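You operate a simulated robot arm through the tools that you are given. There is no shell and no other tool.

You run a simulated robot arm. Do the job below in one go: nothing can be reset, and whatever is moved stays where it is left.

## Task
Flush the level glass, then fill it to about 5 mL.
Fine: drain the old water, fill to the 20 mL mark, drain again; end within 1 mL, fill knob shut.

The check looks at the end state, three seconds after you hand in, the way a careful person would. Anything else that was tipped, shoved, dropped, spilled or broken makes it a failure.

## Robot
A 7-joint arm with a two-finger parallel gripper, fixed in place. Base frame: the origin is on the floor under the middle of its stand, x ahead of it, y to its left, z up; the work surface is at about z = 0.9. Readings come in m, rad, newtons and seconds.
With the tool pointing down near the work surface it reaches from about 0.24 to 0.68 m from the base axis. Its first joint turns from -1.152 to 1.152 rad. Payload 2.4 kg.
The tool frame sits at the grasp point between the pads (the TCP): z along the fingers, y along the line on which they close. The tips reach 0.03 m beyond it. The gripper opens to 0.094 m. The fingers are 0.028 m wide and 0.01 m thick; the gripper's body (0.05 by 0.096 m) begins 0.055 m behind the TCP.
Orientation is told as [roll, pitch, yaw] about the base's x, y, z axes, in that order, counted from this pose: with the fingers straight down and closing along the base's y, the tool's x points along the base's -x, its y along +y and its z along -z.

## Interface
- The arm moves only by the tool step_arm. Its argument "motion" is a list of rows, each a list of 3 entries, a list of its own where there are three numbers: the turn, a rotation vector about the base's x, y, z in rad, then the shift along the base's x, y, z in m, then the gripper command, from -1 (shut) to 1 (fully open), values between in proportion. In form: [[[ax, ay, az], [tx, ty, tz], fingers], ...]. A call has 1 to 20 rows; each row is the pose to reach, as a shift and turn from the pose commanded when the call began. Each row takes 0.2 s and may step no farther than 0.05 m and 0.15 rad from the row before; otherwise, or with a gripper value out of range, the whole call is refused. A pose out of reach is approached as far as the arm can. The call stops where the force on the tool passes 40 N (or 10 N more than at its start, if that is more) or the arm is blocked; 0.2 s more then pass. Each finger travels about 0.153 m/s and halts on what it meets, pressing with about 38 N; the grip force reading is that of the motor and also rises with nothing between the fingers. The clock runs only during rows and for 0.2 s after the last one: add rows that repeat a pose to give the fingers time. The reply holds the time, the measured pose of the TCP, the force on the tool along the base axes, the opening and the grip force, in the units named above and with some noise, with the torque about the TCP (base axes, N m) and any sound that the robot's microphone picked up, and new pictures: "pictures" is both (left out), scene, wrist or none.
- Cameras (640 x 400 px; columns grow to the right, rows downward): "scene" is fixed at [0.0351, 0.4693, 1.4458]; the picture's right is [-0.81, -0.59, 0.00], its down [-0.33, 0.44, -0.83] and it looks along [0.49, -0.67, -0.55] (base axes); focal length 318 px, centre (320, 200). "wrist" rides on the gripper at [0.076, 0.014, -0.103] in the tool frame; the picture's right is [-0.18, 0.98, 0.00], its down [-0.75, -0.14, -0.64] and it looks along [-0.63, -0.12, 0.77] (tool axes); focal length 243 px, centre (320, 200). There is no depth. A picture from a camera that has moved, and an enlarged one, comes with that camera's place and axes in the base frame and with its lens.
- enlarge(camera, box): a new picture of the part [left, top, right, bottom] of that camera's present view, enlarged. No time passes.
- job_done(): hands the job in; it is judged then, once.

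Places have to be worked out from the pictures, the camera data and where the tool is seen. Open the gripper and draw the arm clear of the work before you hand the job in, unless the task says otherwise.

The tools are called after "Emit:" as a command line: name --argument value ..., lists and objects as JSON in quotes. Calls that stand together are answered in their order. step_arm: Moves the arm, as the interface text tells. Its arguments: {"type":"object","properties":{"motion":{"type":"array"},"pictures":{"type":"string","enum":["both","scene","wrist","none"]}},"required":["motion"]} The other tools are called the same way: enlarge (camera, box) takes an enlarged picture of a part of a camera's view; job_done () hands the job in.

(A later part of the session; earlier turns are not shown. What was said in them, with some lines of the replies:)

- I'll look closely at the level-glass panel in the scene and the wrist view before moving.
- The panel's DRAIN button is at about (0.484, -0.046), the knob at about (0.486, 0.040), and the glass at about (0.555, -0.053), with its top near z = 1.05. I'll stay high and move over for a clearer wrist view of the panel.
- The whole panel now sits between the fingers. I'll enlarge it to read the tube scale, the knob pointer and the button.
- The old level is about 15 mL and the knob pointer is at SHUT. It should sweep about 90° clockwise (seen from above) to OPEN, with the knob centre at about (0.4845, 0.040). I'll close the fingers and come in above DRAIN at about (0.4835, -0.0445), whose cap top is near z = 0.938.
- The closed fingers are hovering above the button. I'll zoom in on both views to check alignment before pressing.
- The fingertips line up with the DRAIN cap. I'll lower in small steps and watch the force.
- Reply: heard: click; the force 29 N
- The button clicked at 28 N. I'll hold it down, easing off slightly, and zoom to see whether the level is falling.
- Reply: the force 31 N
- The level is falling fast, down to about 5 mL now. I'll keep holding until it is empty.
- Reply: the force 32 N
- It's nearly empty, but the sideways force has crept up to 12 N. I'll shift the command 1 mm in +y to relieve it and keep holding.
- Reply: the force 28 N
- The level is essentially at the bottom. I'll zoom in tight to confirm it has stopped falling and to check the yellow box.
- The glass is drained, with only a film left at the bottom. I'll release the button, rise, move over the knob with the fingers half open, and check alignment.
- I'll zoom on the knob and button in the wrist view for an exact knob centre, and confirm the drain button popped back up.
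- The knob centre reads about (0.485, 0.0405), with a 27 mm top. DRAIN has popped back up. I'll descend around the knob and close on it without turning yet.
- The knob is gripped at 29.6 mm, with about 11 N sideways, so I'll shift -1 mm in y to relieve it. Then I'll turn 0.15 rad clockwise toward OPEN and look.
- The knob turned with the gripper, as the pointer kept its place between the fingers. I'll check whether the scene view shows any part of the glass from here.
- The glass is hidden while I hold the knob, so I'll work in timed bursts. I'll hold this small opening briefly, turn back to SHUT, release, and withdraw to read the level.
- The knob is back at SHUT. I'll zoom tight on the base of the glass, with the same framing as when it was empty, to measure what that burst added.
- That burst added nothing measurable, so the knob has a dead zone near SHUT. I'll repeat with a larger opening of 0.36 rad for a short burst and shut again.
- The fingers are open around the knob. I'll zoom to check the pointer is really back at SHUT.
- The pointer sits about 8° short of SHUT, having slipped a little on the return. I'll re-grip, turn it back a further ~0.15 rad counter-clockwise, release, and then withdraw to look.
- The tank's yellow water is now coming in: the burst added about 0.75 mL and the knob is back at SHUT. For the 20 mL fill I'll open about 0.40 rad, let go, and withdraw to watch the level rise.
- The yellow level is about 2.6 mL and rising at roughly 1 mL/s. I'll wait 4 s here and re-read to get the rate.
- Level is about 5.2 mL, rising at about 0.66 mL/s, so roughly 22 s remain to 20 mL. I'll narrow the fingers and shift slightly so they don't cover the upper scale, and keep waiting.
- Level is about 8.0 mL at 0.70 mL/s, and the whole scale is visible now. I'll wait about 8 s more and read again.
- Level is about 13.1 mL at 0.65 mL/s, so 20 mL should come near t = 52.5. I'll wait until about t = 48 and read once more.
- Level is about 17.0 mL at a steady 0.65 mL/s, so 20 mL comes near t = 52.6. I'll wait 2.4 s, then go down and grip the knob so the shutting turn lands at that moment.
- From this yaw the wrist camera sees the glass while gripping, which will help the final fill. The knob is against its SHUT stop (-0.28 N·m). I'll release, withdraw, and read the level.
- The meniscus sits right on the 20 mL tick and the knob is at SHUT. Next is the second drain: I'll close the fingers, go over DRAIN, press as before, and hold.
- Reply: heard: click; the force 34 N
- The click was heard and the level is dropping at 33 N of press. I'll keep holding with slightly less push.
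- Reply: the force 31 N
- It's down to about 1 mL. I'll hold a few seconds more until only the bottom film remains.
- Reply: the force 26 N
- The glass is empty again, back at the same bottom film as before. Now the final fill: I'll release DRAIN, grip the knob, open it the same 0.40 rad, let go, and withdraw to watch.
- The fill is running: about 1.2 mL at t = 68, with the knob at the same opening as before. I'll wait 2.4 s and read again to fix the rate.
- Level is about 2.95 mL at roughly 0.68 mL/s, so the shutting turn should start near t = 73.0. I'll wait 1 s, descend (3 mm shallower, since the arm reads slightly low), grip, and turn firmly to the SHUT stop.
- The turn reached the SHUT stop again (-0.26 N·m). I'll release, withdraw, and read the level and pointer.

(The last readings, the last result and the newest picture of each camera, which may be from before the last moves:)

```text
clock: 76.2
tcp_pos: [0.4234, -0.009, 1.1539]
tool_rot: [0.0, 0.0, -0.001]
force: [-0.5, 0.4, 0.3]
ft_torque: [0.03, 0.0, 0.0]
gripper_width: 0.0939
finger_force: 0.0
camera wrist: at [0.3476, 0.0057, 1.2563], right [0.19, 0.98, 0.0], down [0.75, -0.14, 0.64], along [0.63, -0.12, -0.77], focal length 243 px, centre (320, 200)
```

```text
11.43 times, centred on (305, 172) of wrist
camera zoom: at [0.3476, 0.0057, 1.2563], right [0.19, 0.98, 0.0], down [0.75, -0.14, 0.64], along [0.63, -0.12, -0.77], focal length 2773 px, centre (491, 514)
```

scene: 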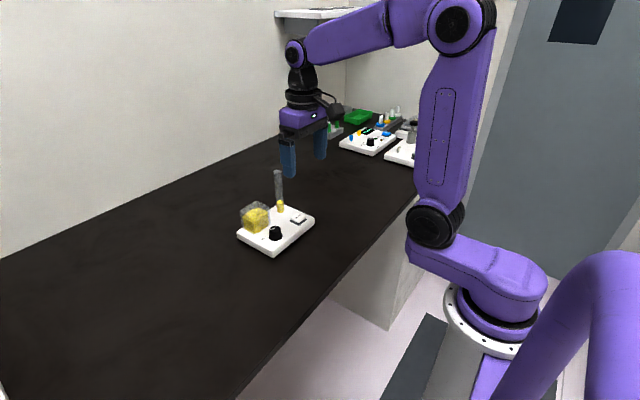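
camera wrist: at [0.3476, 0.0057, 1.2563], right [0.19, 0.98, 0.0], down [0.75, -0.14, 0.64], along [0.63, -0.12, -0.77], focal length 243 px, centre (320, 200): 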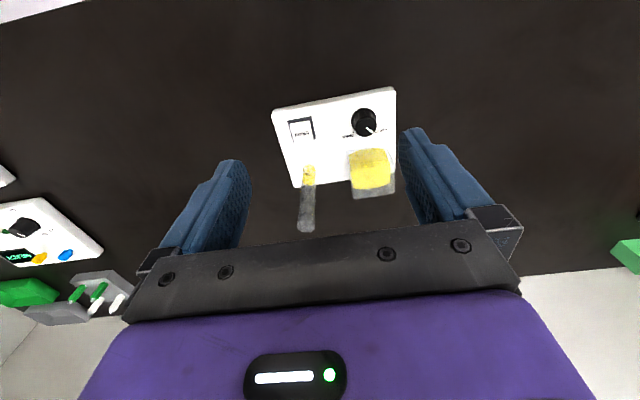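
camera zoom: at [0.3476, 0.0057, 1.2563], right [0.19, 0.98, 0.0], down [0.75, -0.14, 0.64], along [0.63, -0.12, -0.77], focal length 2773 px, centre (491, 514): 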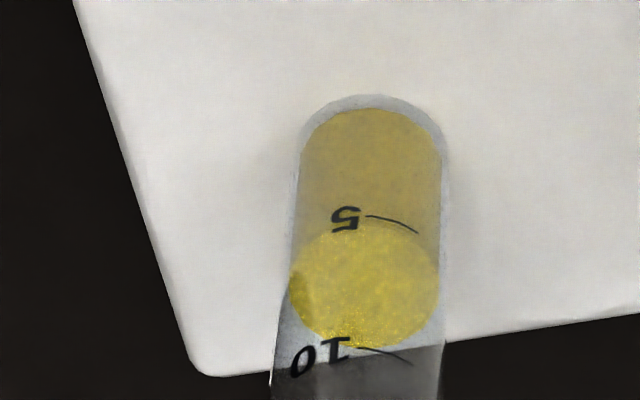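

The meniscus is on the 5 mL tick in both views and the pointer is at SHUT. I'll draw the arm back clear with the gripper open, wait, and check the level holds.

Emit:
step_arm --motion '[[[0, 0, 0], [-0.02, -0.02, 0.01], 1], [[0, 0, 0], [-0.05, -0.04, 0.02], 1], [[0, 0, 0], [-0.08, -0.06, 0.03], 1], [[0, 0, 0], [-0.1, -0.07, 0.03], 1], [[0, 0, 0], [-0.1, -0.07, 0.03], 1], [[0, 0, 0], [-0.1, -0.07, 0.03], 1], [[0, 0, 0], [-0.1, -0.07, 0.03], 1], [[0, 0, 0], [-0.1, -0.07, 0.03], 1], [[0, 0, 0], [-0.1, -0.07, 0.03], 1], [[0, 0, 0], [-0.1, -0.07, 0.03], 1], [[0, 0, 0], [-0.1, -0.07, 0.03], 1], [[0, 0, 0], [-0.1, -0.07, 0.03], 1]]' --pictures "scene"

Emit:
enlarge --camera "scene" --box '[270, 190, 300, 220]'

Emit:
enlarge --camera "scene" --box '[225, 160, 335, 265]'

```text
clock: 78.8
tcp_pos: [0.3236, -0.0776, 1.1821]
tool_rot: [-0.001, -0.002, -0.001]
force: [0.1, 0.0, -0.4]
ft_torque: [0.05, 0.0, -0.01]
gripper_width: 0.094
finger_force: 0.0
```

scene: 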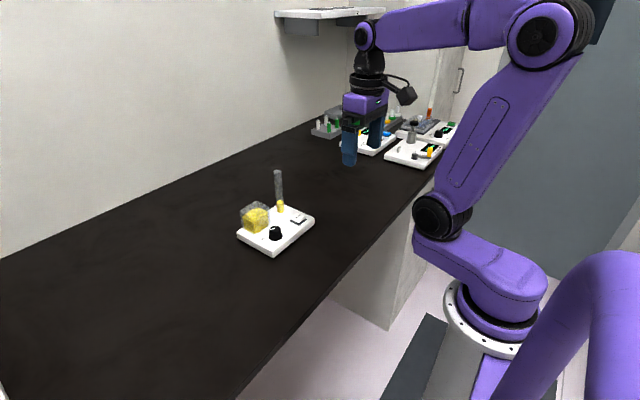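

```text
13.33 times, centred on (285, 205) of scene
camera zoom: at [0.0351, 0.4693, 1.4458], right [-0.81, -0.59, 0.0], down [-0.33, 0.44, -0.83], along [0.49, -0.67, -0.55], focal length 4245 px, centre (787, 133)
```

zoom: 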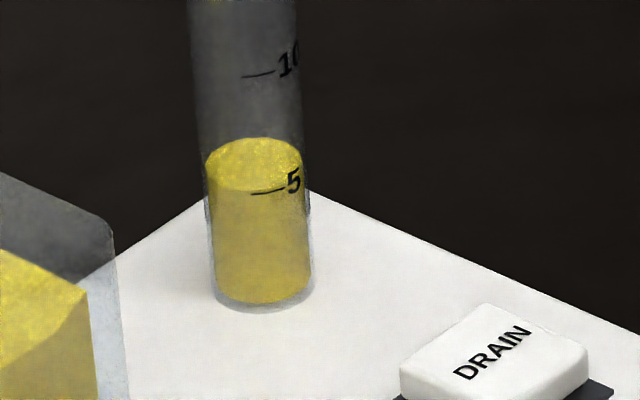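

```text
3.81 times, centred on (280, 212) of scene
camera zoom: at [0.0351, 0.4693, 1.4458], right [-0.81, -0.59, 0.0], down [-0.33, 0.44, -0.83], along [0.49, -0.67, -0.55], focal length 1213 px, centre (472, 152)
```

zoom: 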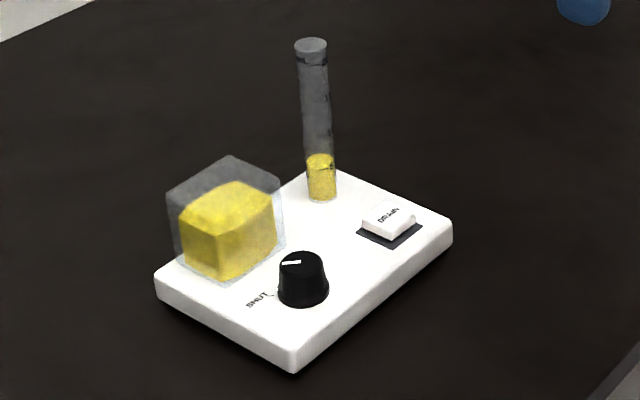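

The level is steady on the 5 mL mark, the knob is shut, and the drain button is up. The panel hasn't moved, and the arm is clear with the gripper open, so I'm handing in.

Emit:
job_done

```text
The job is handed in.
```

The level glass is flushed and now holds about 5 mL, with the fill knob shut.

- **First drain:** I held DRAIN until the old blue water, roughly 14–15 mL, was gone and only a film was left at the bottom.
- **Flush fill:** I filled it from the tank to the 20 mL mark. The level sat right on the tick once the knob was shut.
- **Second drain:** I held DRAIN again until the glass was back to the same bottom film.
- **Final fill:** The level sits on the 5 mL tick in both camera views. It didn't move in the 2.6 s between my last two readings.

The knob points at SHUT and DRAIN is up. Nothing was spilled or moved that I could see. The arm is back clear of the work with the gripper open.
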